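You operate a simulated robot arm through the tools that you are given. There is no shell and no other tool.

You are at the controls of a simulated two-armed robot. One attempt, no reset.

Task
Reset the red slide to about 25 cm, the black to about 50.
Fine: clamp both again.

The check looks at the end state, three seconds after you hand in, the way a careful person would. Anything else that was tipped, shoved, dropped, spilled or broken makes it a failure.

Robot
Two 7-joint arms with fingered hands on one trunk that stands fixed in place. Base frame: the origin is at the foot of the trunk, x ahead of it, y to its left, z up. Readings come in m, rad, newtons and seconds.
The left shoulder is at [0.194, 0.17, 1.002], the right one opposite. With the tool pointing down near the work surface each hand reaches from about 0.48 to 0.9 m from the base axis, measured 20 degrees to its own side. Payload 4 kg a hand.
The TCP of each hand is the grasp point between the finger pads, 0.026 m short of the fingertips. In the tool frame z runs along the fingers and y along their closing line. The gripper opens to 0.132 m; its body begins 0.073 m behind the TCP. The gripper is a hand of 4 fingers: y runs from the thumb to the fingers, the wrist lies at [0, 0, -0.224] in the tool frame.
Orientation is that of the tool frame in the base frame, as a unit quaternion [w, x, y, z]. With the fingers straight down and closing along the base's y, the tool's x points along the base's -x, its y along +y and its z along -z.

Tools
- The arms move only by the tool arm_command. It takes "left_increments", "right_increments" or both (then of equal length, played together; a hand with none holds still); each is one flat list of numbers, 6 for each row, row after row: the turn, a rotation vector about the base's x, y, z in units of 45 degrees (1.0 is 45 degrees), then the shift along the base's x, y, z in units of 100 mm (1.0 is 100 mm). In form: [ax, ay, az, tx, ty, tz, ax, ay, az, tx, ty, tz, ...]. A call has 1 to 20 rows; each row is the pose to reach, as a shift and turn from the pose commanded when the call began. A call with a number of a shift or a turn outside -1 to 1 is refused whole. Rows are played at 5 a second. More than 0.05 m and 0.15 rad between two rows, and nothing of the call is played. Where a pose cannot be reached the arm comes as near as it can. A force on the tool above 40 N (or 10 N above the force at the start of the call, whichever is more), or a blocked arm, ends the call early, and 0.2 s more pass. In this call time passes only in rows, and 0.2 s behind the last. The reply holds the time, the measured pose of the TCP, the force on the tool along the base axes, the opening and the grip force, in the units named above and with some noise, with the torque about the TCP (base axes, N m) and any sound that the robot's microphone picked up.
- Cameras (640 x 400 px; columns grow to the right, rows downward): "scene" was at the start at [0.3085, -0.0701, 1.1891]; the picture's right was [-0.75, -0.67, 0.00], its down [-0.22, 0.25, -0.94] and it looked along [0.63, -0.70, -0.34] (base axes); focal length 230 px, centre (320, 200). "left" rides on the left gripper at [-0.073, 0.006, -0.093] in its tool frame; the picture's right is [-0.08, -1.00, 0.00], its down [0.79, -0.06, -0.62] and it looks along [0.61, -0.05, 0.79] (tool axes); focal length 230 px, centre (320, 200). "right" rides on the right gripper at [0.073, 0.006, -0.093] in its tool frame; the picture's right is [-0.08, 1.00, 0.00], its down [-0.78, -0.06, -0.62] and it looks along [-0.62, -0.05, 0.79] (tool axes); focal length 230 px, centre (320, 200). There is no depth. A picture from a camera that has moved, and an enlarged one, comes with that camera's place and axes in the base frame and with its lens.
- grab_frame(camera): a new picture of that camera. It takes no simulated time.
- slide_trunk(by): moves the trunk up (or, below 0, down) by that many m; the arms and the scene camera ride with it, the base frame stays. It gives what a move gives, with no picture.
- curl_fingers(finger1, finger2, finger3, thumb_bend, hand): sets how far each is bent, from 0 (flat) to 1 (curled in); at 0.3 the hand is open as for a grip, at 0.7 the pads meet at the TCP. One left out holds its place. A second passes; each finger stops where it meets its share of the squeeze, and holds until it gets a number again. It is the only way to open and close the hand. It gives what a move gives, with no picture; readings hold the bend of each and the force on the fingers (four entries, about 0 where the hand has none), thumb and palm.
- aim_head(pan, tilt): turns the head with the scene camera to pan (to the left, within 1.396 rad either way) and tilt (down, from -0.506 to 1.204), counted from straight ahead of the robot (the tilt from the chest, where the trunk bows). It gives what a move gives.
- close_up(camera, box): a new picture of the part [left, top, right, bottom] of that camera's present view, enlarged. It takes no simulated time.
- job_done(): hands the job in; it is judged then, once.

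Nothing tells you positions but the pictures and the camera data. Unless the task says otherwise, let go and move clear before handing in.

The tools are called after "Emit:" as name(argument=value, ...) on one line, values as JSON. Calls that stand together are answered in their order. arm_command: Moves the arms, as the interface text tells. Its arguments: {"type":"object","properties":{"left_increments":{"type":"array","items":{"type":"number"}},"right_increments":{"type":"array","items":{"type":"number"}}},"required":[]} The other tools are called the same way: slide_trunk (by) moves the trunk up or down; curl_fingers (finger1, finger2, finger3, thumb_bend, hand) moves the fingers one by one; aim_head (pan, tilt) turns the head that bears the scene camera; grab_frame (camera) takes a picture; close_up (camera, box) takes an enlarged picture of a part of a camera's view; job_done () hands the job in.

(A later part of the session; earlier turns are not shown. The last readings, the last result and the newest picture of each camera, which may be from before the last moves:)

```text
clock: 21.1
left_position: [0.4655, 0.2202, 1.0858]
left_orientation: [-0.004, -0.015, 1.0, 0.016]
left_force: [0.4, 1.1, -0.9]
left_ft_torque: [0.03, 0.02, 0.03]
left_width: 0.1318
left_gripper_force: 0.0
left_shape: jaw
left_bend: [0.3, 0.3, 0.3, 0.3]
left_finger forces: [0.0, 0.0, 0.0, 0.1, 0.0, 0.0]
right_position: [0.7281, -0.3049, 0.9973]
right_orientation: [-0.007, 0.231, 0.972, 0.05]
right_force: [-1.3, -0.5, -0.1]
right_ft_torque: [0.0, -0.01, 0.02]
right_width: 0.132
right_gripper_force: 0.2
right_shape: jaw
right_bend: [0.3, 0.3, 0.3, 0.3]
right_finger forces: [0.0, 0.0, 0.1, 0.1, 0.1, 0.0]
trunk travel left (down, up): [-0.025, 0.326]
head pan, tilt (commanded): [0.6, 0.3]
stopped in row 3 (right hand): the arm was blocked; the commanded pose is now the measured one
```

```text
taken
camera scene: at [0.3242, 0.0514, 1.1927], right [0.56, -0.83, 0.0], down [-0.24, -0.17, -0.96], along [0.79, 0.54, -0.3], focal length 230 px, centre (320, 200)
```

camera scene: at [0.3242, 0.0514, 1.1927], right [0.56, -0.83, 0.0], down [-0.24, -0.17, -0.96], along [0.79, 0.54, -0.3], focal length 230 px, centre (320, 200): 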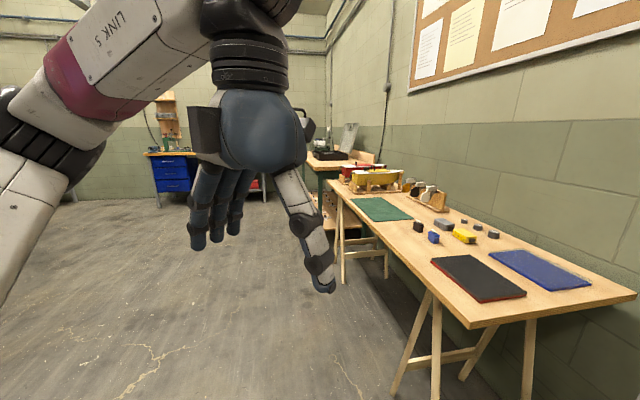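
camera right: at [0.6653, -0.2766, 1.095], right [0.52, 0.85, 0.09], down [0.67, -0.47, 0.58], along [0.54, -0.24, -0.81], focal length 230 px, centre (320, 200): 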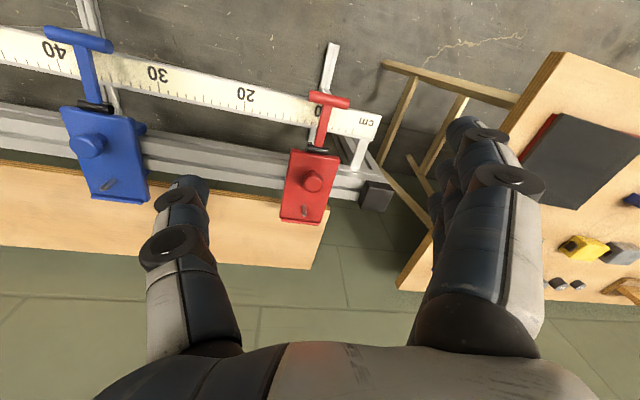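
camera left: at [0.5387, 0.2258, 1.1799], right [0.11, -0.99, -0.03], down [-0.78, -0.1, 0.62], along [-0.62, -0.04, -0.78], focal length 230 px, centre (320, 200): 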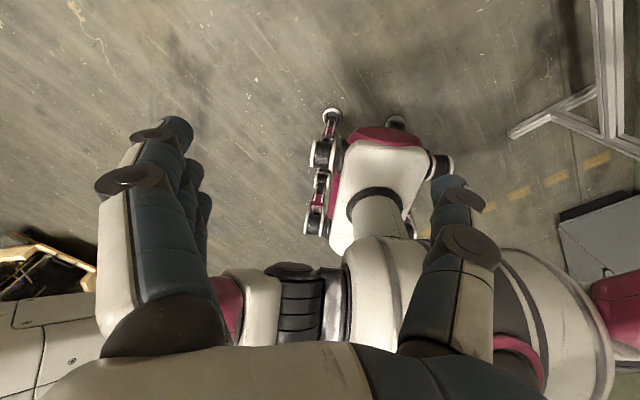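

Still blocked, so the right arm cannot take red with its elbow folded in. New plan: the right arm does black (well within its range at 50–63), and the left arm, tilted forward, does red. First I back the right hand out the way it came and straighten its tilt.

Emit:
arm_command(right_increments=[-0.04, 0.0, 0, 0.1, -0.3, 0.05, -0.08, 0.01, 0, 0.2, -0.6, 0.1, -0.127, 0.012, 0, 0.26, -0.82, 0.15])

Emit:
aim_head(pan=-0.5, tilt=0.45)

Emit:
grab_frame(camera="scene")

```text
clock: 21.9
left_position: [0.4639, 0.22, 1.0875]
left_orientation: [-0.003, -0.016, 1.0, 0.015]
left_force: [-0.4, -0.2, -0.8]
left_ft_torque: [0.01, 0.01, 0.0]
left_width: 0.1318
left_gripper_force: 0.0
left_shape: jaw
left_bend: [0.3, 0.3, 0.3, 0.3]
left_finger forces: [0.0, 0.0, 0.0, 0.1, 0.0, 0.0]
right_position: [0.7533, -0.3847, 1.0129]
right_orientation: [0.0, 0.228, 0.974, -0.001]
right_force: [0.1, -0.1, -0.7]
right_ft_torque: [0.0, 0.05, 0.01]
right_width: 0.1317
right_gripper_force: 0.1
right_shape: jaw
right_bend: [0.3, 0.3, 0.3, 0.3]
right_finger forces: [0.1, 0.1, 0.0, 0.0, 0.0, 0.0]
trunk travel left (down, up): [-0.025, 0.326]
head pan, tilt (commanded): [0.6, 0.3]
```

```text
clock: 23.2
left_position: [0.4644, 0.2218, 1.0868]
left_orientation: [-0.002, -0.016, 1.0, 0.016]
left_force: [-0.1, -0.3, -0.7]
left_ft_torque: [-0.02, -0.02, 0.0]
left_width: 0.1319
left_gripper_force: 0.2
left_shape: jaw
left_bend: [0.3, 0.3, 0.3, 0.3]
left_finger forces: [0.0, 0.0, 0.0, 0.1, 0.0, 0.1]
right_position: [0.753, -0.384, 1.0127]
right_orientation: [0.0, 0.228, 0.974, -0.002]
right_force: [0.0, -0.2, 0.3]
right_ft_torque: [-0.01, -0.03, 0.02]
right_width: 0.1317
right_gripper_force: 0.1
right_shape: jaw
right_bend: [0.3, 0.3, 0.3, 0.3]
right_finger forces: [0.1, 0.0, 0.0, 0.1, 0.0, 0.0]
trunk travel left (down, up): [-0.025, 0.326]
head pan, tilt (commanded): [-0.499, 0.45]
```

```text
taken
camera scene: at [0.3273, -0.0445, 1.1791], right [-0.48, -0.88, 0.0], down [-0.38, 0.21, -0.9], along [0.79, -0.43, -0.44], focal length 230 px, centre (320, 200)
```

scene: 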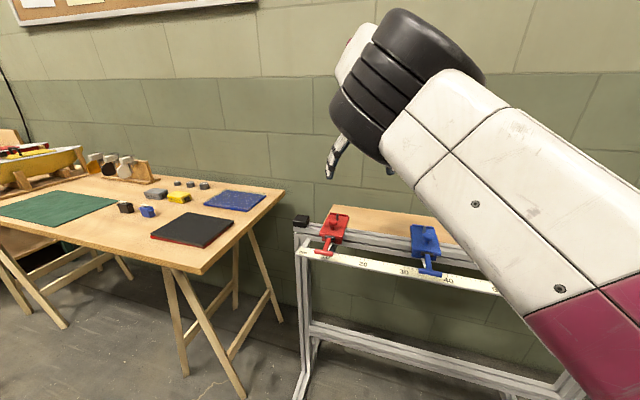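

The right elbow is now up rather than in. Raising the trunk should let this arm reach down to red with the upper arm clear of the head, so I raise it 0.25 m and then bring the hand down.

Emit:
slide_trunk(by=0.25)

Emit:
arm_command(right_increments=[0, 0, 0, 0, 0, -0.25, 0, 0, 0, 0, 0, -0.5, 0, 0, 0, 0, 0, -0.75, 0, 0, 0, 0, 0, -1.0])

Emit:
arm_command(right_increments=[0, 0, 0, 0, 0, -0.25, 0, 0, 0, 0, 0, -0.5, 0, 0, 0, 0, 0, -0.75, 0, 0, 0, 0, 0, -1.0])

Emit:
grab_frame(camera="scene")

Emit:
grab_frame(camera="right")

```text
clock: 25.8
left_position: [0.4639, 0.2221, 1.3365]
left_orientation: [-0.004, -0.016, 1.0, 0.016]
left_force: [-0.8, -0.1, -0.1]
left_ft_torque: [0.04, -0.03, -0.01]
left_width: 0.1321
left_gripper_force: 0.0
left_shape: jaw
left_bend: [0.3, 0.3, 0.3, 0.3]
left_finger forces: [0.0, 0.1, 0.1, 0.0, 0.0, 0.0]
right_position: [0.5955, -0.3828, 1.5133]
right_orientation: [0.203, 0.224, 0.952, 0.046]
right_force: [-0.1, 0.2, -0.2]
right_ft_torque: [0.0, -0.01, 0.02]
right_width: 0.132
right_gripper_force: 0.1
right_shape: jaw
right_bend: [0.3, 0.3, 0.3, 0.3]
right_finger forces: [0.0, 0.0, 0.1, 0.0, 0.0, 0.1]
trunk travel left (down, up): [-0.275, 0.076]
head pan, tilt (commanded): [-0.499, 0.45]
```

```text
clock: 26.8
left_position: [0.4658, 0.2209, 1.3369]
left_orientation: [-0.003, -0.015, 1.0, 0.016]
left_force: [0.8, 0.3, 0.9]
left_ft_torque: [0.02, -0.01, -0.01]
left_width: 0.1319
left_gripper_force: 0.1
left_shape: jaw
left_bend: [0.3, 0.3, 0.3, 0.3]
left_finger forces: [0.0, 0.0, 0.0, 0.1, 0.0, 0.0]
right_position: [0.5961, -0.3808, 1.4118]
right_orientation: [0.204, 0.224, 0.952, 0.045]
right_force: [-0.1, 0.2, -0.5]
right_ft_torque: [0.02, -0.03, -0.02]
right_width: 0.1321
right_gripper_force: 0.0
right_shape: jaw
right_bend: [0.3, 0.3, 0.3, 0.3]
right_finger forces: [0.1, 0.0, 0.0, 0.0, 0.0, 0.0]
trunk travel left (down, up): [-0.275, 0.076]
head pan, tilt (commanded): [-0.499, 0.45]
```

```text
clock: 27.8
left_position: [0.4649, 0.2211, 1.336]
left_orientation: [-0.003, -0.015, 1.0, 0.016]
left_force: [-0.4, 0.5, -0.3]
left_ft_torque: [0.02, -0.04, 0.01]
left_width: 0.1316
left_gripper_force: 0.1
left_shape: jaw
left_bend: [0.3, 0.3, 0.3, 0.3]
left_finger forces: [0.0, 0.0, 0.0, 0.0, 0.0, 0.1]
right_position: [0.591, -0.4003, 1.3165]
right_orientation: [0.206, 0.239, 0.947, 0.058]
right_force: [0.0, 0.1, -1.1]
right_ft_torque: [0.01, -0.04, -0.01]
right_width: 0.1317
right_gripper_force: 0.0
right_shape: jaw
right_bend: [0.3, 0.3, 0.3, 0.3]
right_finger forces: [0.0, 0.1, 0.1, 0.1, 0.1, 0.0]
trunk travel left (down, up): [-0.275, 0.076]
head pan, tilt (commanded): [-0.499, 0.45]
```

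```text
taken
camera scene: at [0.1244, -0.0447, 1.4546], right [-0.48, -0.88, 0.0], down [-0.38, 0.21, -0.9], along [0.79, -0.43, -0.44], focal length 230 px, centre (320, 200)
```

scene: 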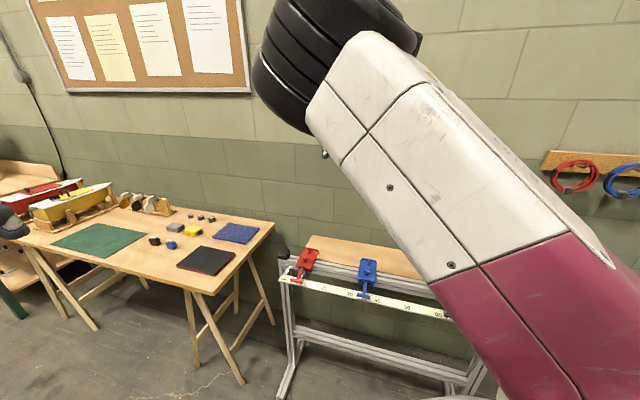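

```text
taken
camera right: at [0.4968, -0.3615, 1.3766], right [0.49, 0.84, 0.24], down [0.34, -0.44, 0.83], along [0.8, -0.33, -0.5], focal length 230 px, centre (320, 200)
```

right: 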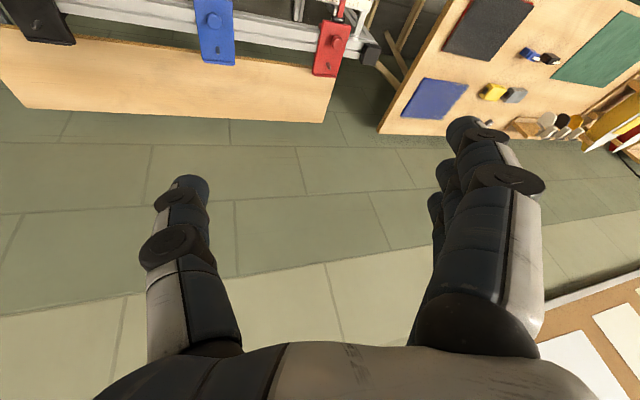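

Raising the trunk also straightens its bow and pulls the shoulders back about 0.2 m, so that was too much. I'll lower it 0.15 m to leave the arm only moderately stretched toward red.

Emit:
slide_trunk(by=-0.15)

Emit:
grab_frame(camera="scene")

Emit:
grab_frame(camera="right")

```text
clock: 29.5
left_position: [0.4628, 0.2218, 1.1877]
left_orientation: [-0.001, -0.015, 1.0, 0.015]
left_force: [-0.4, -0.6, -0.5]
left_ft_torque: [-0.01, 0.0, -0.01]
left_width: 0.1321
left_gripper_force: 0.2
left_shape: jaw
left_bend: [0.3, 0.3, 0.3, 0.3]
left_finger forces: [0.0, 0.0, 0.0, 0.0, 0.0, 0.1]
right_position: [0.5878, -0.405, 1.1528]
right_orientation: [0.194, 0.248, 0.947, 0.064]
right_force: [-0.6, -0.6, -0.2]
right_ft_torque: [-0.01, 0.01, -0.01]
right_width: 0.1319
right_gripper_force: 0.0
right_shape: jaw
right_bend: [0.3, 0.3, 0.3, 0.3]
right_finger forces: [0.0, 0.0, 0.0, 0.0, 0.1, 0.1]
trunk travel left (down, up): [-0.125, 0.226]
head pan, tilt (commanded): [-0.499, 0.45]
```

```text
taken
camera scene: at [0.2187, -0.0445, 1.2988], right [-0.48, -0.88, 0.0], down [-0.38, 0.21, -0.9], along [0.79, -0.43, -0.43], focal length 230 px, centre (320, 200)
```

scene: 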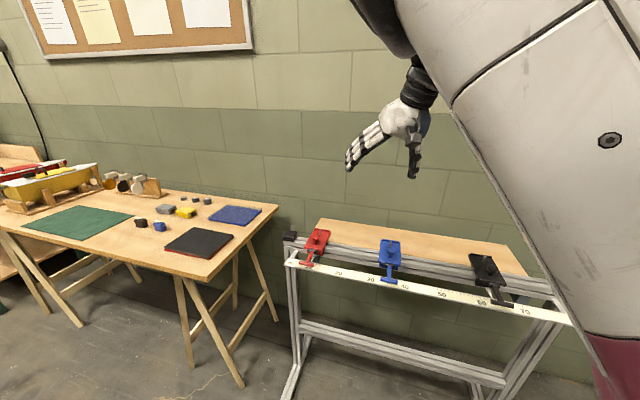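

```text
taken
camera right: at [0.4953, -0.3652, 1.2164], right [0.5, 0.83, 0.24], down [0.36, -0.46, 0.82], along [0.79, -0.32, -0.52], focal length 230 px, centre (320, 200)
```

right: 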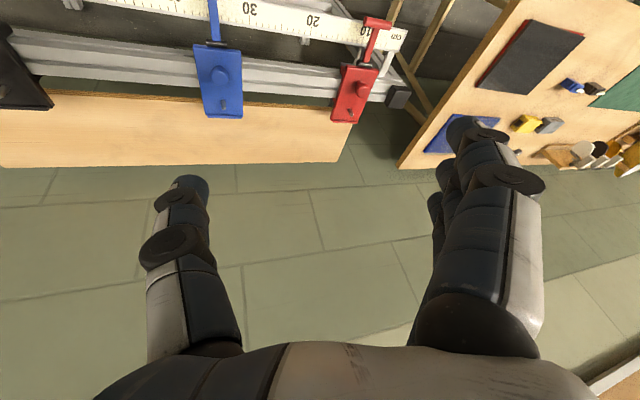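

The head now has a fine view of the whole ruler and the right hand is at (0.588, -0.405, 1.153), tilted about 24° forward. I'll straighten it to point down while moving toward red.

Emit:
arm_command(right_increments=[-0.008, 0.13, 0, 0.22, 0.05, -0.1, -0.016, 0.26, 0, 0.45, 0.1, -0.2, -0.024, 0.39, 0, 0.7, 0.15, -0.3, -0.033, 0.523, 0, 0.95, 0.2, -0.4])

Emit:
grab_frame(camera="scene")

```text
clock: 30.5
left_position: [0.4657, 0.2196, 1.1849]
left_orientation: [-0.004, -0.016, 1.0, 0.015]
left_force: [0.0, -0.7, 0.1]
left_ft_torque: [-0.03, 0.03, -0.01]
left_width: 0.1319
left_gripper_force: 0.0
left_shape: jaw
left_bend: [0.3, 0.3, 0.3, 0.3]
left_finger forces: [0.0, 0.0, 0.1, 0.0, 0.0, 0.1]
right_position: [0.6891, -0.3636, 1.123]
right_orientation: [0.005, 0.226, 0.974, -0.015]
right_force: [0.1, -0.1, -0.1]
right_ft_torque: [-0.04, 0.02, -0.02]
right_width: 0.1321
right_gripper_force: 0.1
right_shape: jaw
right_bend: [0.3, 0.3, 0.3, 0.3]
right_finger forces: [0.1, 0.0, 0.0, 0.1, 0.1, 0.0]
trunk travel left (down, up): [-0.125, 0.226]
head pan, tilt (commanded): [-0.499, 0.45]
```

```text
taken
camera scene: at [0.2214, -0.0449, 1.2978], right [-0.48, -0.88, 0.0], down [-0.38, 0.21, -0.9], along [0.79, -0.43, -0.44], focal length 230 px, centre (320, 200)
```

scene: 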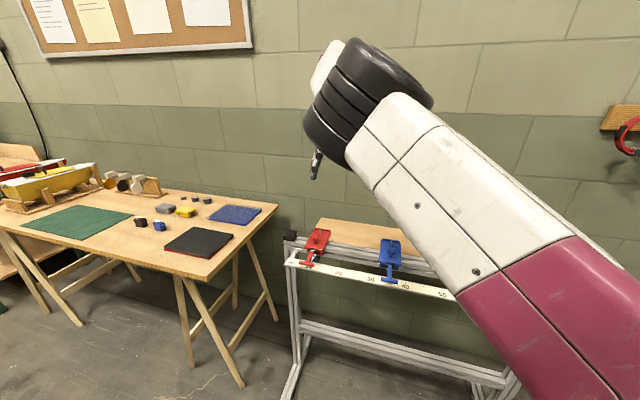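

The hand points down again at (0.689, -0.364, 1.123). Next I lower it while bringing it left toward red.

Emit:
arm_command(right_increments=[0, 0, 0, 0.05, 0.1, -0.25, 0, 0, 0, 0.1, 0.2, -0.5, 0, 0, 0, 0.15, 0.3, -0.75, 0, 0, 0, 0.2, 0.4, -1.0])

Emit:
grab_frame(camera="scene")

Emit:
grab_frame(camera="right")

```text
clock: 31.5
left_position: [0.4639, 0.2212, 1.1861]
left_orientation: [-0.003, -0.016, 1.0, 0.015]
left_force: [-0.7, 0.6, -0.1]
left_ft_torque: [0.03, 0.01, 0.02]
left_width: 0.132
left_gripper_force: 0.1
left_shape: jaw
left_bend: [0.3, 0.3, 0.3, 0.3]
left_finger forces: [0.0, 0.1, 0.1, 0.1, 0.0, 0.0]
right_position: [0.7088, -0.3232, 1.0245]
right_orientation: [0.008, 0.228, 0.974, -0.012]
right_force: [0.6, 0.2, 0.8]
right_ft_torque: [0.0, 0.06, -0.01]
right_width: 0.132
right_gripper_force: 0.1
right_shape: jaw
right_bend: [0.3, 0.3, 0.3, 0.3]
right_finger forces: [0.0, 0.1, 0.1, 0.0, 0.0, 0.1]
trunk travel left (down, up): [-0.125, 0.226]
head pan, tilt (commanded): [-0.499, 0.45]
```

```text
taken
camera scene: at [0.2203, -0.0446, 1.2982], right [-0.48, -0.88, 0.0], down [-0.38, 0.21, -0.9], along [0.79, -0.43, -0.44], focal length 230 px, centre (320, 200)
```

scene: 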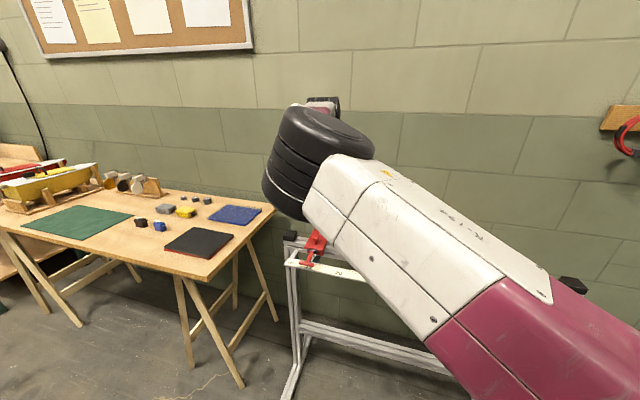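

```text
taken
camera right: at [0.6458, -0.2827, 1.117], right [0.51, 0.86, -0.02], down [0.67, -0.39, 0.63], along [0.54, -0.34, -0.77], focal length 230 px, centre (320, 200)
```

right: 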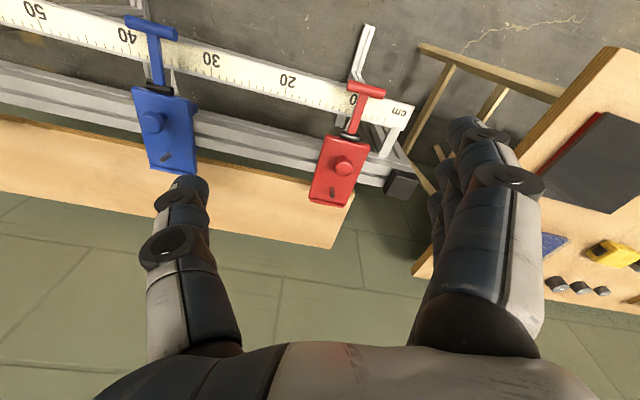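

The hand follows well now. I take zoomed pictures from the head to refine the ruler's direction and red's bar before the final approach.

Emit:
close_up(camera="scene", box=[275, 220, 355, 280])

Emit:
close_up(camera="right", box=[250, 60, 430, 215])

```text
6.67 times, centred on (315, 250) of scene
camera zoom: at [0.2203, -0.0446, 1.2982], right [-0.48, -0.88, 0.0], down [-0.38, 0.21, -0.9], along [0.79, -0.43, -0.44], focal length 1536 px, centre (353, -133)
```

zoom: 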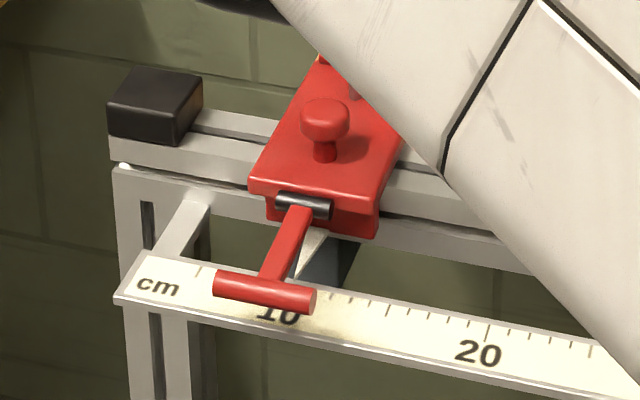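

```text
2.58 times, centred on (340, 138) of right
camera zoom: at [0.6458, -0.2827, 1.117], right [0.51, 0.86, -0.02], down [0.67, -0.39, 0.63], along [0.54, -0.34, -0.77], focal length 594 px, centre (268, 361)
```

zoom: 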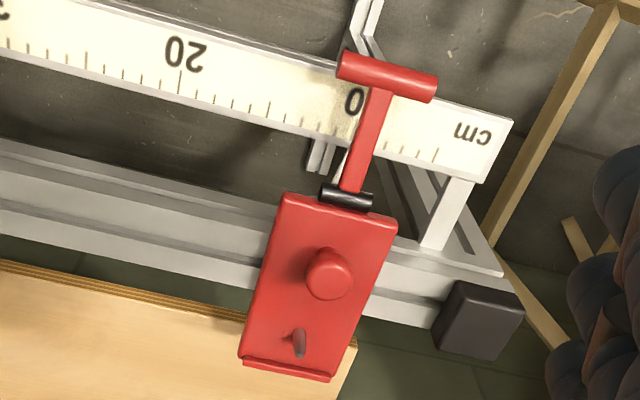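

The rail is at 45° exactly as far as I can tell: red's bar centre is (0.7385, -0.277), its hinge (0.781, -0.321), and the bar sits near 10–11 on the scale. I move the hand right above the bar, with the closing line along the rail, stopping about 10 cm above.

Emit:
arm_command(right_increments=[0.01, 0.004, -0.1, 0.07, 0.11, -0.24, 0.02, 0.008, -0.2, 0.15, 0.23, -0.48, 0.03, 0.012, -0.31, 0.22, 0.35, -0.72, 0.034, 0.013, -0.413, 0.297, 0.461, -0.945])

Emit:
grab_frame(camera="scene")

Emit:
grab_frame(camera="right")

```text
clock: 32.5
left_position: [0.4657, 0.2218, 1.1863]
left_orientation: [-0.003, -0.016, 1.0, 0.015]
left_force: [-0.3, 0.3, -0.2]
left_ft_torque: [0.01, 0.0, -0.01]
left_width: 0.1318
left_gripper_force: 0.1
left_shape: jaw
left_bend: [0.3, 0.3, 0.3, 0.3]
left_finger forces: [0.0, 0.1, 0.1, 0.1, 0.1, 0.1]
right_position: [0.7385, -0.2834, 0.9293]
right_orientation: [-0.001, 0.386, 0.922, -0.001]
right_force: [-0.1, -0.4, -0.1]
right_ft_torque: [-0.01, 0.0, 0.03]
right_width: 0.1317
right_gripper_force: 0.0
right_shape: jaw
right_bend: [0.3, 0.3, 0.3, 0.3]
right_finger forces: [0.0, 0.0, 0.0, 0.0, 0.0, 0.1]
trunk travel left (down, up): [-0.125, 0.226]
head pan, tilt (commanded): [-0.499, 0.45]
```

```text
taken
camera scene: at [0.2207, -0.0445, 1.2981], right [-0.48, -0.88, 0.0], down [-0.38, 0.21, -0.9], along [0.79, -0.43, -0.44], focal length 230 px, centre (320, 200)
```

scene: 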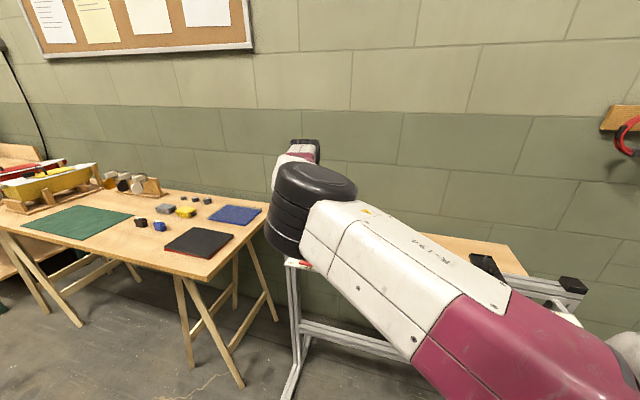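

```text
taken
camera right: at [0.6934, -0.2273, 1.0236], right [0.76, 0.64, 0.0], down [0.51, -0.6, 0.62], along [0.4, -0.47, -0.79], focal length 230 px, centre (320, 200)
```

right: 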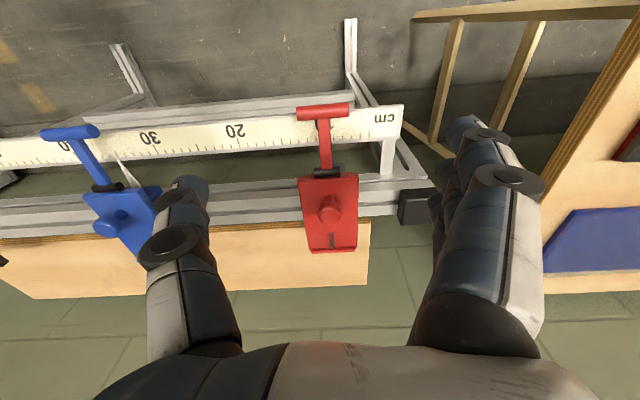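

The hand hangs squarely over red's bar, closing line along the rail, thumb toward blue. I'll lower to about 4 cm above grip height and look again.

Emit:
arm_command(right_increments=[0, 0, 0, 0, 0.03, -0.23, 0, 0, 0, 0, 0.06, -0.46, 0, 0, 0, 0, 0.06, -0.7])

Emit:
grab_frame(camera="right")

Emit:
grab_frame(camera="scene")

```text
clock: 33.3
left_position: [0.4654, 0.2204, 1.1861]
left_orientation: [-0.005, -0.016, 1.0, 0.015]
left_force: [0.0, -0.2, -1.3]
left_ft_torque: [-0.01, 0.02, 0.0]
left_width: 0.132
left_gripper_force: 0.1
left_shape: jaw
left_bend: [0.3, 0.3, 0.3, 0.3]
left_finger forces: [0.1, 0.0, 0.1, 0.0, 0.1, 0.0]
right_position: [0.7391, -0.2847, 0.8641]
right_orientation: [0.001, 0.391, 0.92, 0.001]
right_force: [0.2, -0.3, 1.6]
right_ft_torque: [-0.01, 0.03, 0.01]
right_width: 0.1318
right_gripper_force: 0.1
right_shape: jaw
right_bend: [0.3, 0.3, 0.3, 0.3]
right_finger forces: [0.0, 0.1, 0.0, 0.0, 0.0, 0.0]
trunk travel left (down, up): [-0.125, 0.226]
head pan, tilt (commanded): [-0.499, 0.45]
```

```text
taken
camera right: at [0.6936, -0.2284, 0.9587], right [0.77, 0.63, 0.0], down [0.5, -0.61, 0.62], along [0.39, -0.48, -0.79], focal length 230 px, centre (320, 200)
```

right: 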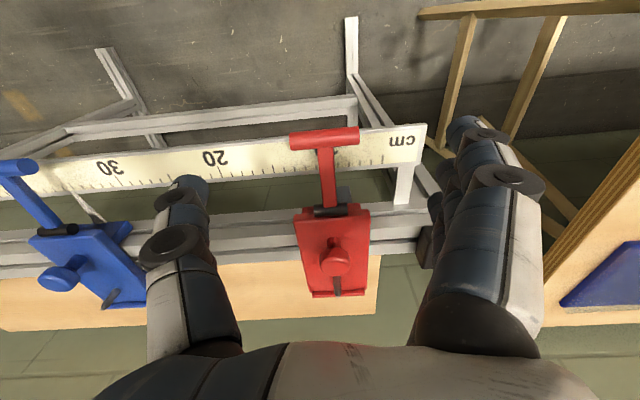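

```text
taken
camera scene: at [0.2207, -0.0446, 1.2981], right [-0.48, -0.88, 0.0], down [-0.38, 0.21, -0.9], along [0.79, -0.43, -0.44], focal length 230 px, centre (320, 200)
```

scene: 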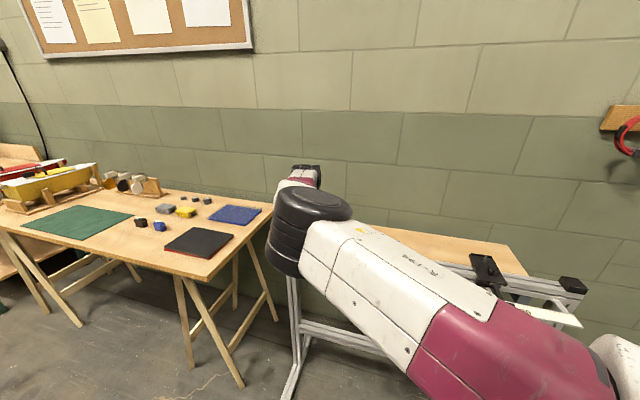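

Grip height is still about 4 cm below, and the hand is about 5 mm off along y. I'll nudge it over and down a bit and let it settle.

Emit:
arm_command(right_increments=[0, 0, 0, -0.01, 0.04, -0.1, 0, 0, 0, -0.02, 0.08, -0.2, 0, 0, 0, -0.02, 0.08, -0.2])

Emit:
grab_frame(camera="right")

```text
clock: 34.1
left_position: [0.4655, 0.2211, 1.1867]
left_orientation: [-0.003, -0.015, 1.0, 0.016]
left_force: [-0.9, -0.8, 0.8]
left_ft_torque: [0.02, -0.01, 0.01]
left_width: 0.1319
left_gripper_force: 0.0
left_shape: jaw
left_bend: [0.3, 0.3, 0.3, 0.3]
left_finger forces: [0.0, 0.1, 0.1, 0.0, 0.0, 0.1]
right_position: [0.7379, -0.2831, 0.8448]
right_orientation: [0.001, 0.395, 0.919, 0.002]
right_force: [-0.3, 0.3, -0.1]
right_ft_torque: [0.0, 0.01, 0.01]
right_width: 0.132
right_gripper_force: 0.0
right_shape: jaw
right_bend: [0.3, 0.3, 0.3, 0.3]
right_finger forces: [0.0, 0.1, 0.1, 0.1, 0.0, 0.1]
trunk travel left (down, up): [-0.125, 0.226]
head pan, tilt (commanded): [-0.499, 0.45]
```

```text
taken
camera right: at [0.6929, -0.2259, 0.9395], right [0.78, 0.63, 0.0], down [0.49, -0.61, 0.62], along [0.39, -0.48, -0.79], focal length 230 px, centre (320, 200)
```

right: 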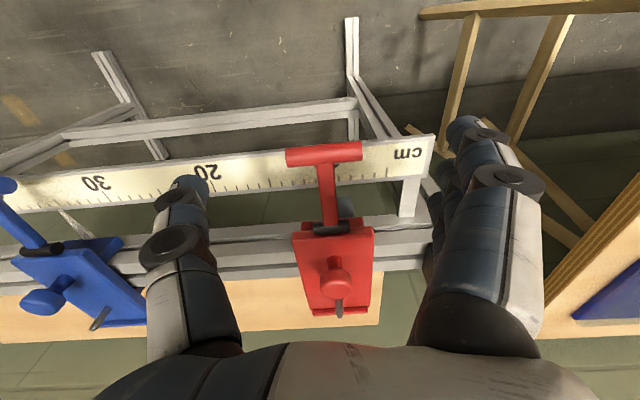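

I'm still 5–6 mm short in y, so I add a little more correction before going down the last 2 cm.

Emit:
arm_command(right_increments=[0, 0, 0.0, -0.04, 0.06, 0, 0, 0, 0.03, -0.04, 0.1, 0, 0, 0, 0.03, -0.04, 0.1, 0])

```text
clock: 35.1
left_position: [0.4644, 0.2194, 1.1866]
left_orientation: [-0.003, -0.015, 1.0, 0.015]
left_force: [-0.5, -0.4, 0.2]
left_ft_torque: [0.0, -0.01, 0.01]
left_width: 0.1319
left_gripper_force: 0.0
left_shape: jaw
left_bend: [0.3, 0.3, 0.3, 0.3]
left_finger forces: [0.0, 0.0, 0.0, 0.1, 0.1, 0.0]
right_position: [0.7296, -0.2967, 0.8351]
right_orientation: [-0.006, 0.402, 0.915, -0.003]
right_force: [-0.8, -0.4, -0.9]
right_ft_torque: [-0.02, -0.01, -0.02]
right_width: 0.1319
right_gripper_force: 0.0
right_shape: jaw
right_bend: [0.3, 0.3, 0.3, 0.3]
right_finger forces: [0.0, 0.0, 0.0, 0.1, 0.0, 0.0]
trunk travel left (down, up): [-0.125, 0.226]
head pan, tilt (commanded): [-0.499, 0.45]
stopped in row 3 (right hand): the arm was blocked; the commanded pose is now the measured one
```

The right arm stops about 1 cm short because its upper arm is at its inward limit. Moving the shoulder back a touch by raising the trunk 15 mm straightens the arm and should relieve that; first I lift the hand slightly.

Emit:
slide_trunk(by=0.018)

Emit:
arm_command(right_increments=[0, 0, 0, 0.03, 0.06, 0, 0, 0, 0, 0.06, 0.12, 0, 0, 0, -0.0, 0.08, 0.18, 0, 0, 0, -0.0, 0.08, 0.18, 0])

Emit:
grab_frame(camera="right")

```text
clock: 35.8
left_position: [0.4661, 0.2208, 1.2036]
left_orientation: [-0.004, -0.016, 1.0, 0.016]
left_force: [0.1, 0.5, -0.8]
left_ft_torque: [-0.02, 0.05, 0.02]
left_width: 0.1318
left_gripper_force: 0.2
left_shape: jaw
left_bend: [0.3, 0.3, 0.3, 0.3]
left_finger forces: [0.0, 0.0, 0.1, 0.0, 0.0, 0.1]
right_position: [0.731, -0.2899, 0.8505]
right_orientation: [-0.008, 0.397, 0.918, -0.005]
right_force: [0.1, -0.6, -0.7]
right_ft_torque: [-0.01, 0.0, -0.02]
right_width: 0.132
right_gripper_force: 0.1
right_shape: jaw
right_bend: [0.3, 0.3, 0.3, 0.3]
right_finger forces: [0.0, 0.0, 0.0, 0.1, 0.0, 0.0]
trunk travel left (down, up): [-0.143, 0.208]
head pan, tilt (commanded): [-0.499, 0.45]
```

```text
clock: 36.8
left_position: [0.4648, 0.22, 1.2044]
left_orientation: [-0.002, -0.016, 1.0, 0.016]
left_force: [-0.5, -0.7, -0.1]
left_ft_torque: [0.02, 0.0, 0.0]
left_width: 0.1319
left_gripper_force: 0.0
left_shape: jaw
left_bend: [0.3, 0.3, 0.3, 0.3]
left_finger forces: [0.1, 0.0, 0.0, 0.1, 0.0, 0.0]
right_position: [0.7376, -0.2736, 0.8539]
right_orientation: [-0.004, 0.398, 0.917, -0.004]
right_force: [-1.9, 0.4, 0.5]
right_ft_torque: [0.02, -0.02, 0.02]
right_width: 0.1318
right_gripper_force: 0.1
right_shape: jaw
right_bend: [0.3, 0.3, 0.3, 0.3]
right_finger forces: [0.0, 0.0, 0.0, 0.0, 0.0, 0.0]
trunk travel left (down, up): [-0.143, 0.208]
head pan, tilt (commanded): [-0.499, 0.45]
```

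```text
taken
camera right: at [0.694, -0.2157, 0.9484], right [0.78, 0.62, -0.01], down [0.5, -0.61, 0.61], along [0.38, -0.48, -0.79], focal length 230 px, centre (320, 200)
```

right: 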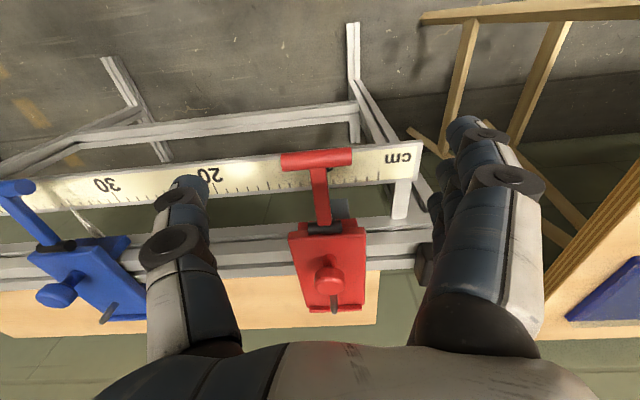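

The TCP is now within 3 mm of the bar centre. I descend to grip height (TCP about 0.82, fingertips just above the ruler).

Emit:
arm_command(right_increments=[0, 0, 0.02, 0, -0.02, -0.12, 0, 0, 0.04, 0, -0.02, -0.22, 0, 0, 0.04, 0, -0.02, -0.32, 0, 0, 0.04, 0, -0.02, -0.32])

Emit:
grab_frame(camera="right")

```text
clock: 37.8
left_position: [0.4655, 0.221, 1.2048]
left_orientation: [-0.002, -0.015, 1.0, 0.016]
left_force: [-1.1, -0.4, -0.7]
left_ft_torque: [-0.03, 0.0, -0.01]
left_width: 0.1317
left_gripper_force: 0.2
left_shape: jaw
left_bend: [0.3, 0.3, 0.3, 0.3]
left_finger forces: [0.1, 0.2, 0.1, 0.1, 0.0, 0.0]
right_position: [0.7372, -0.275, 0.82]
right_orientation: [-0.005, 0.384, 0.923, -0.003]
right_force: [-0.4, 0.0, 0.1]
right_ft_torque: [-0.01, -0.02, -0.01]
right_width: 0.1319
right_gripper_force: 0.1
right_shape: jaw
right_bend: [0.3, 0.3, 0.3, 0.3]
right_finger forces: [0.0, 0.0, 0.1, 0.0, 0.1, 0.1]
trunk travel left (down, up): [-0.143, 0.208]
head pan, tilt (commanded): [-0.499, 0.45]
```

```text
taken
camera right: at [0.6922, -0.2189, 0.9159], right [0.76, 0.65, -0.01], down [0.52, -0.6, 0.61], along [0.39, -0.47, -0.79], focal length 230 px, centre (320, 200)
```

right: 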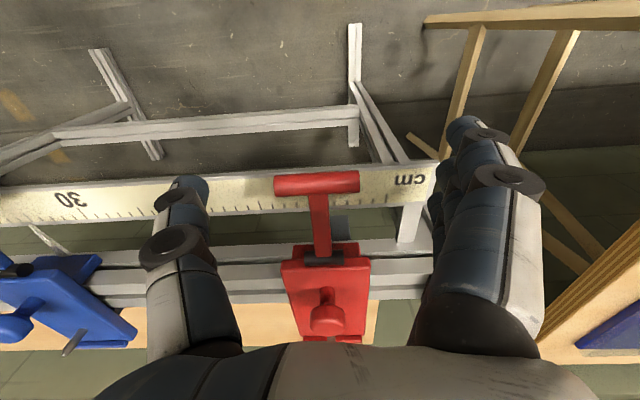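

No contact yet at grip height. I close just the middle finger and the thumb partway toward the bar's ends and check the alignment.

Emit:
curl_fingers(hand="right", finger2=0.5, thumb_bend=0.5)

Emit:
grab_frame(camera="right")

```text
clock: 38.8
left_position: [0.4645, 0.2211, 1.2047]
left_orientation: [-0.002, -0.016, 1.0, 0.016]
left_force: [0.0, 0.3, 0.8]
left_ft_torque: [0.04, -0.03, 0.03]
left_width: 0.1318
left_gripper_force: 0.1
left_shape: jaw
left_bend: [0.3, 0.3, 0.3, 0.3]
left_finger forces: [0.0, 0.0, 0.0, 0.0, 0.1, 0.0]
right_position: [0.7371, -0.2755, 0.8216]
right_orientation: [-0.005, 0.384, 0.923, -0.004]
right_force: [-0.2, -0.1, -0.4]
right_ft_torque: [0.0, 0.01, -0.02]
right_width: 0.1035
right_gripper_force: 0.1
right_shape: fingers
right_bend: [0.3, 0.5, 0.3, 0.5]
right_finger forces: [0.1, 0.0, 0.1, 0.1, 0.0, 0.0]
trunk travel left (down, up): [-0.143, 0.208]
head pan, tilt (commanded): [-0.499, 0.45]
```

```text
taken
camera right: at [0.6923, -0.2188, 0.9158], right [0.76, 0.65, -0.01], down [0.52, -0.6, 0.61], along [0.39, -0.47, -0.79], focal length 230 px, centre (320, 200)
```

right: 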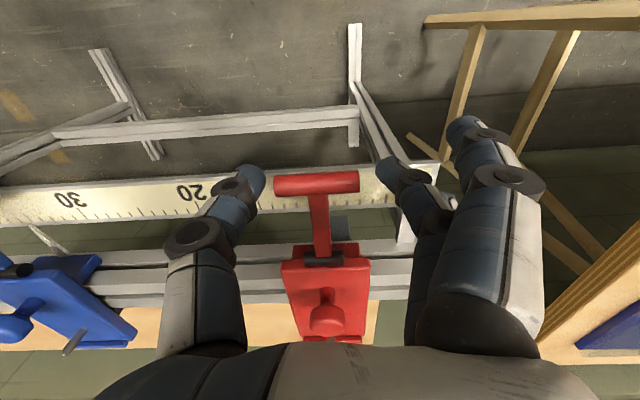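

The thumb and middle finger line up with the bar's two ends. I close them onto it.

Emit:
curl_fingers(hand="right", finger2=0.65, thumb_bend=0.65)

Emit:
grab_frame(camera="right")

Emit:
close_up(camera="right", box=[220, 120, 440, 280])

```text
clock: 39.8
left_position: [0.464, 0.2201, 1.2048]
left_orientation: [-0.002, -0.016, 1.0, 0.016]
left_force: [0.4, 0.8, 0.4]
left_ft_torque: [-0.02, 0.0, -0.02]
left_width: 0.1318
left_gripper_force: 0.1
left_shape: jaw
left_bend: [0.3, 0.3, 0.3, 0.3]
left_finger forces: [0.0, 0.0, 0.1, 0.1, 0.0, 0.1]
right_position: [0.7372, -0.2765, 0.8213]
right_orientation: [-0.005, 0.384, 0.923, -0.003]
right_force: [-8.8, -5.3, -0.1]
right_ft_torque: [-0.15, 0.18, -0.03]
right_width: 0.0985
right_gripper_force: 12.1
right_shape: fingers
right_bend: [0.3, 0.55, 0.3, 0.58]
right_finger forces: [0.1, 7.5, 0.0, 0.1, 16.9, 0.1]
trunk travel left (down, up): [-0.143, 0.208]
head pan, tilt (commanded): [-0.499, 0.45]
```

```text
taken
camera right: at [0.6917, -0.2195, 0.916], right [0.76, 0.65, -0.01], down [0.52, -0.6, 0.61], along [0.39, -0.47, -0.79], focal length 230 px, centre (320, 200)
```

right: 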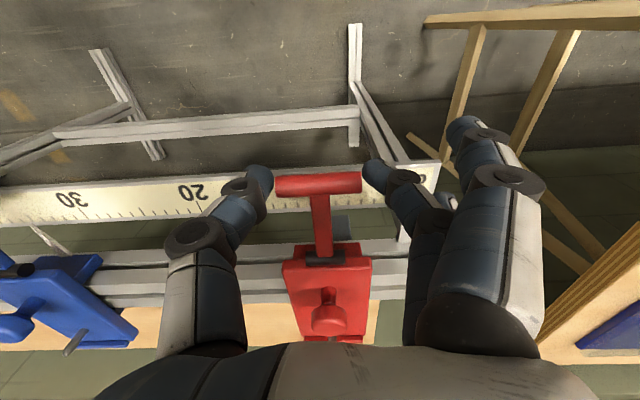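

```text
2.50 times, centred on (330, 200) of right
camera zoom: at [0.6917, -0.2195, 0.916], right [0.76, 0.65, -0.01], down [0.52, -0.6, 0.61], along [0.39, -0.47, -0.79], focal length 575 px, centre (295, 200)
```

zoom: 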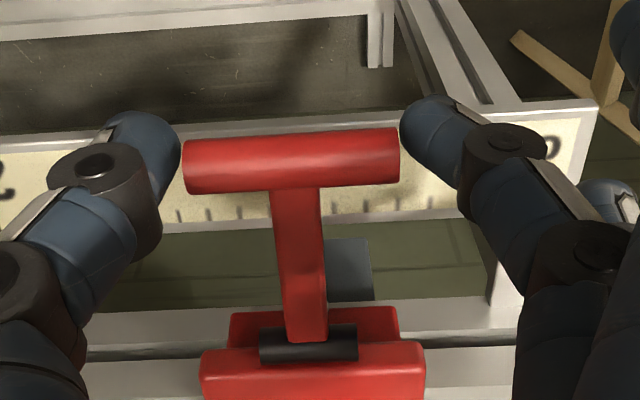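

The bar is pinched at both ends (finger 7.5 N, thumb 17 N). Now I lift it gently along the arc about its hinge, about 25° to start.

Emit:
arm_command(right_increments=[0, 0, 0, 0, 0, 0.08, 0, 0, 0, 0.005, -0.005, 0.16, 0, 0, 0, 0.02, -0.02, 0.26])

Emit:
grab_frame(camera="right")

Emit:
close_up(camera="right", box=[220, 120, 440, 280])

```text
clock: 40.6
left_position: [0.4636, 0.2195, 1.2046]
left_orientation: [-0.004, -0.016, 1.0, 0.016]
left_force: [-0.1, -0.5, -0.2]
left_ft_torque: [0.02, 0.01, -0.02]
left_width: 0.1319
left_gripper_force: 0.0
left_shape: jaw
left_bend: [0.3, 0.3, 0.3, 0.3]
left_finger forces: [0.1, 0.0, 0.0, 0.1, 0.0, 0.0]
right_position: [0.739, -0.2774, 0.8471]
right_orientation: [-0.006, 0.385, 0.923, -0.004]
right_force: [-6.7, -4.4, -2.0]
right_ft_torque: [-0.07, 0.15, 0.06]
right_width: 0.0985
right_gripper_force: 11.0
right_shape: fingers
right_bend: [0.3, 0.55, 0.3, 0.59]
right_finger forces: [0.0, 8.0, 0.0, 0.0, 14.9, 0.0]
trunk travel left (down, up): [-0.143, 0.208]
head pan, tilt (commanded): [-0.499, 0.45]
```

```text
taken
camera right: at [0.6938, -0.2218, 0.9425], right [0.76, 0.65, -0.01], down [0.52, -0.6, 0.61], along [0.39, -0.47, -0.79], focal length 230 px, centre (320, 200)
```

right: 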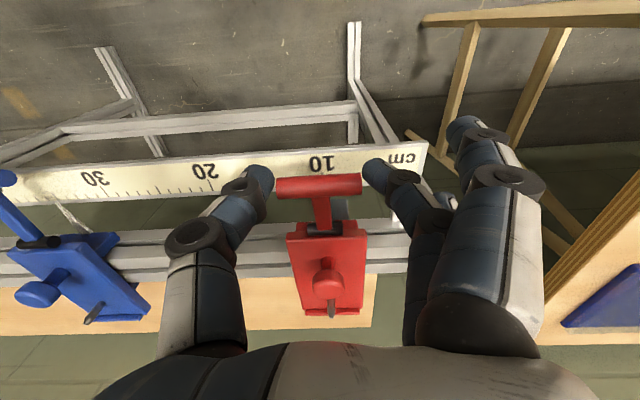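

```text
2.50 times, centred on (330, 200) of right
camera zoom: at [0.6938, -0.2218, 0.9425], right [0.76, 0.65, -0.01], down [0.52, -0.6, 0.61], along [0.39, -0.47, -0.79], focal length 575 px, centre (295, 200)
```

zoom: 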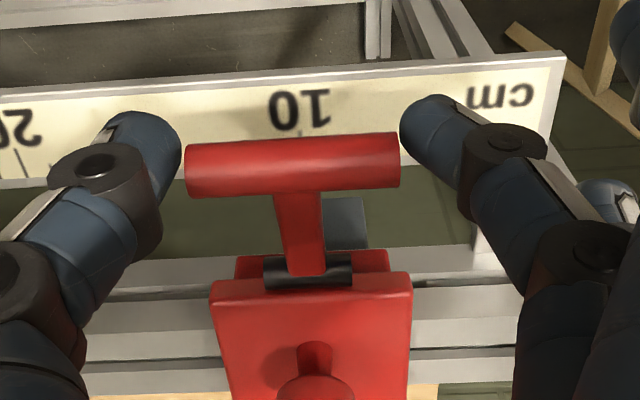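

The lever lifts easily and the bar stays in the grip. I continue along the arc to about 75°.

Emit:
arm_command(right_increments=[0, 0, 0, 0.039, -0.039, 0.113, 0, 0, 0, 0.098, -0.098, 0.219, 0, 0, 0, 0.187, -0.187, 0.315, 0, 0, 0, 0.288, -0.288, 0.375])

Emit:
grab_frame(camera="right")

Emit:
close_up(camera="right", box=[220, 120, 440, 280])

```text
clock: 41.6
left_position: [0.465, 0.2218, 1.2033]
left_orientation: [-0.004, -0.015, 1.0, 0.015]
left_force: [-0.5, -0.7, -0.8]
left_ft_torque: [-0.01, 0.0, 0.0]
left_width: 0.1319
left_gripper_force: 0.0
left_shape: jaw
left_bend: [0.3, 0.3, 0.3, 0.3]
left_finger forces: [0.0, 0.0, 0.1, 0.1, 0.0, 0.0]
right_position: [0.7625, -0.3006, 0.8822]
right_orientation: [-0.008, 0.381, 0.924, -0.003]
right_force: [-13.7, 16.1, -9.3]
right_ft_torque: [0.33, 0.24, 0.1]
right_width: 0.093
right_gripper_force: 14.5
right_shape: fingers
right_bend: [0.3, 0.54, 0.3, 0.6]
right_finger forces: [0.0, 15.3, 0.0, 0.1, 13.3, 0.1]
right hand out of reach, approached as far as the arm can: row 4
trunk travel left (down, up): [-0.143, 0.208]
head pan, tilt (commanded): [-0.499, 0.45]
```

```text
taken
camera right: at [0.7175, -0.2451, 0.9776], right [0.76, 0.65, -0.01], down [0.52, -0.6, 0.61], along [0.39, -0.47, -0.79], focal length 230 px, centre (320, 200)
```

right: 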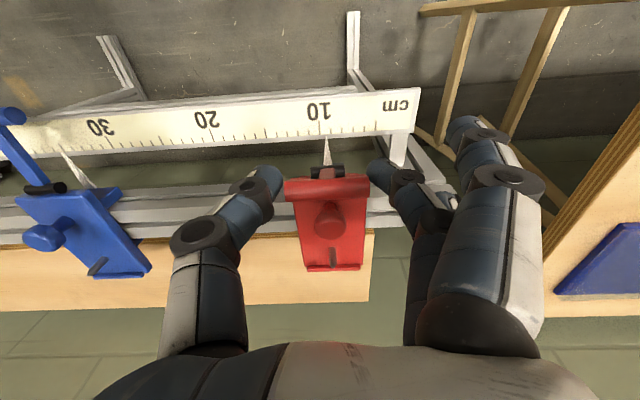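

```text
2.50 times, centred on (330, 200) of right
camera zoom: at [0.7175, -0.2451, 0.9776], right [0.76, 0.65, -0.01], down [0.52, -0.6, 0.61], along [0.39, -0.47, -0.79], focal length 575 px, centre (295, 200)
```

zoom: 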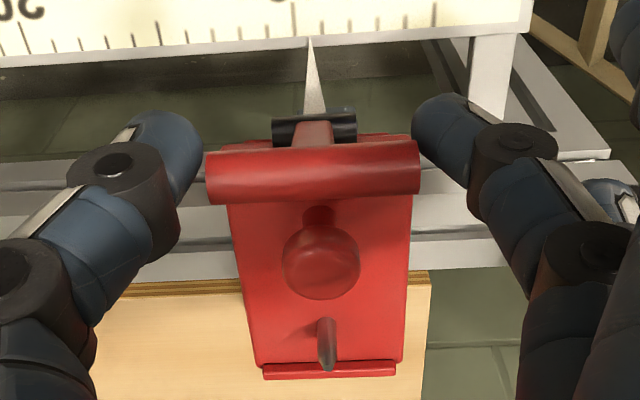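

The lever is up at about 66° and pushes back about 20 N, so it is at or near its open stop. The pointer is now visible; I'll zoom in to read it.

Emit:
close_up(camera="right", box=[270, 90, 380, 190])

Emit:
close_up(camera="right", box=[0, 90, 150, 230])

Emit:
grab_frame(camera="scene")

```text
4.00 times, centred on (325, 140) of right
camera zoom: at [0.7175, -0.2451, 0.9776], right [0.76, 0.65, -0.01], down [0.52, -0.6, 0.61], along [0.39, -0.47, -0.79], focal length 920 px, centre (300, 440)
```

zoom: 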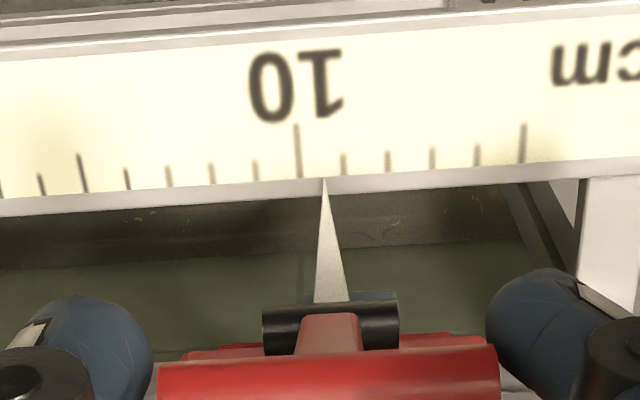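

```text
2.86 times, centred on (75, 160) of right
camera zoom: at [0.7175, -0.2451, 0.9776], right [0.76, 0.65, -0.01], down [0.52, -0.6, 0.61], along [0.39, -0.47, -0.79], focal length 657 px, centre (1020, 314)
```

zoom: 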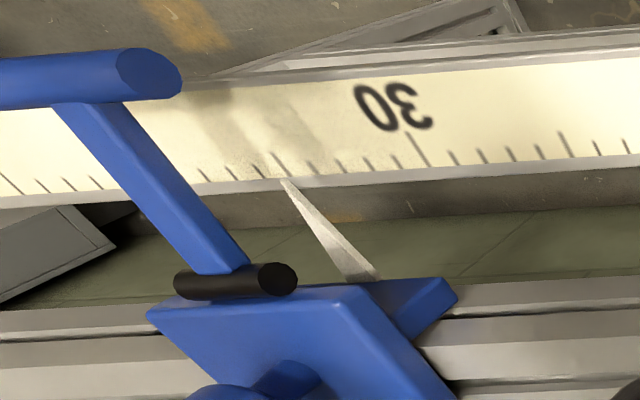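

```text
taken
camera scene: at [0.202, -0.0425, 1.3178], right [-0.48, -0.88, 0.0], down [-0.38, 0.21, -0.9], along [0.79, -0.43, -0.43], focal length 230 px, centre (320, 200)
```

scene: 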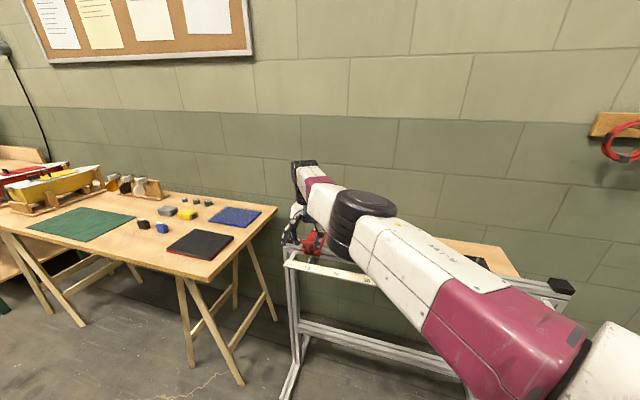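

Red reads about 9.5 and blue 35.0. I ease back a few mm from the stop and drag the slide a first 2 cm along the rail by its bar, watching the force.

Emit:
arm_command(right_increments=[0, 0, 0, -0.04, 0.04, 0, 0, 0, 0, -0.11, -0.03, 0, 0, 0, 0, -0.18, -0.1, 0])

Emit:
grab_frame(camera="right")

Emit:
close_up(camera="right", box=[270, 90, 380, 190])

```text
clock: 42.4
left_position: [0.4651, 0.2217, 1.2027]
left_orientation: [-0.004, -0.016, 1.0, 0.016]
left_force: [-0.2, -0.5, -0.6]
left_ft_torque: [0.01, 0.03, -0.02]
left_width: 0.132
left_gripper_force: 0.0
left_shape: jaw
left_bend: [0.3, 0.3, 0.3, 0.3]
left_finger forces: [0.0, 0.0, 0.0, 0.0, 0.1, 0.0]
right_position: [0.7446, -0.3176, 0.8828]
right_orientation: [-0.006, 0.384, 0.923, -0.004]
right_force: [-9.5, 10.1, -15.6]
right_ft_torque: [0.22, 0.19, 0.13]
right_width: 0.0917
right_gripper_force: 13.3
right_shape: fingers
right_bend: [0.3, 0.53, 0.3, 0.6]
right_finger forces: [0.0, 13.7, 0.1, 0.0, 12.7, 0.0]
trunk travel left (down, up): [-0.143, 0.208]
head pan, tilt (commanded): [-0.499, 0.45]
```

```text
taken
camera right: at [0.7004, -0.2605, 0.9782], right [0.76, 0.65, -0.01], down [0.52, -0.6, 0.61], along [0.39, -0.47, -0.79], focal length 230 px, centre (320, 200)
```

right: 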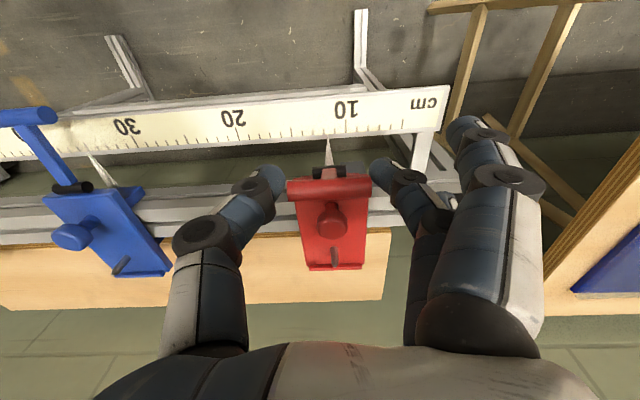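

```text
4.00 times, centred on (325, 140) of right
camera zoom: at [0.7004, -0.2605, 0.9782], right [0.76, 0.65, -0.01], down [0.52, -0.6, 0.61], along [0.39, -0.47, -0.79], focal length 920 px, centre (300, 440)
```

zoom: 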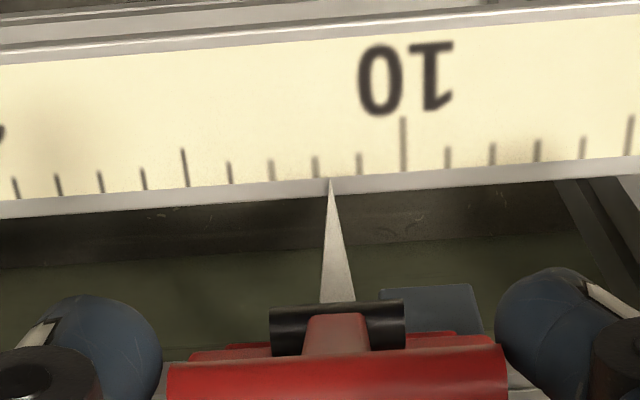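

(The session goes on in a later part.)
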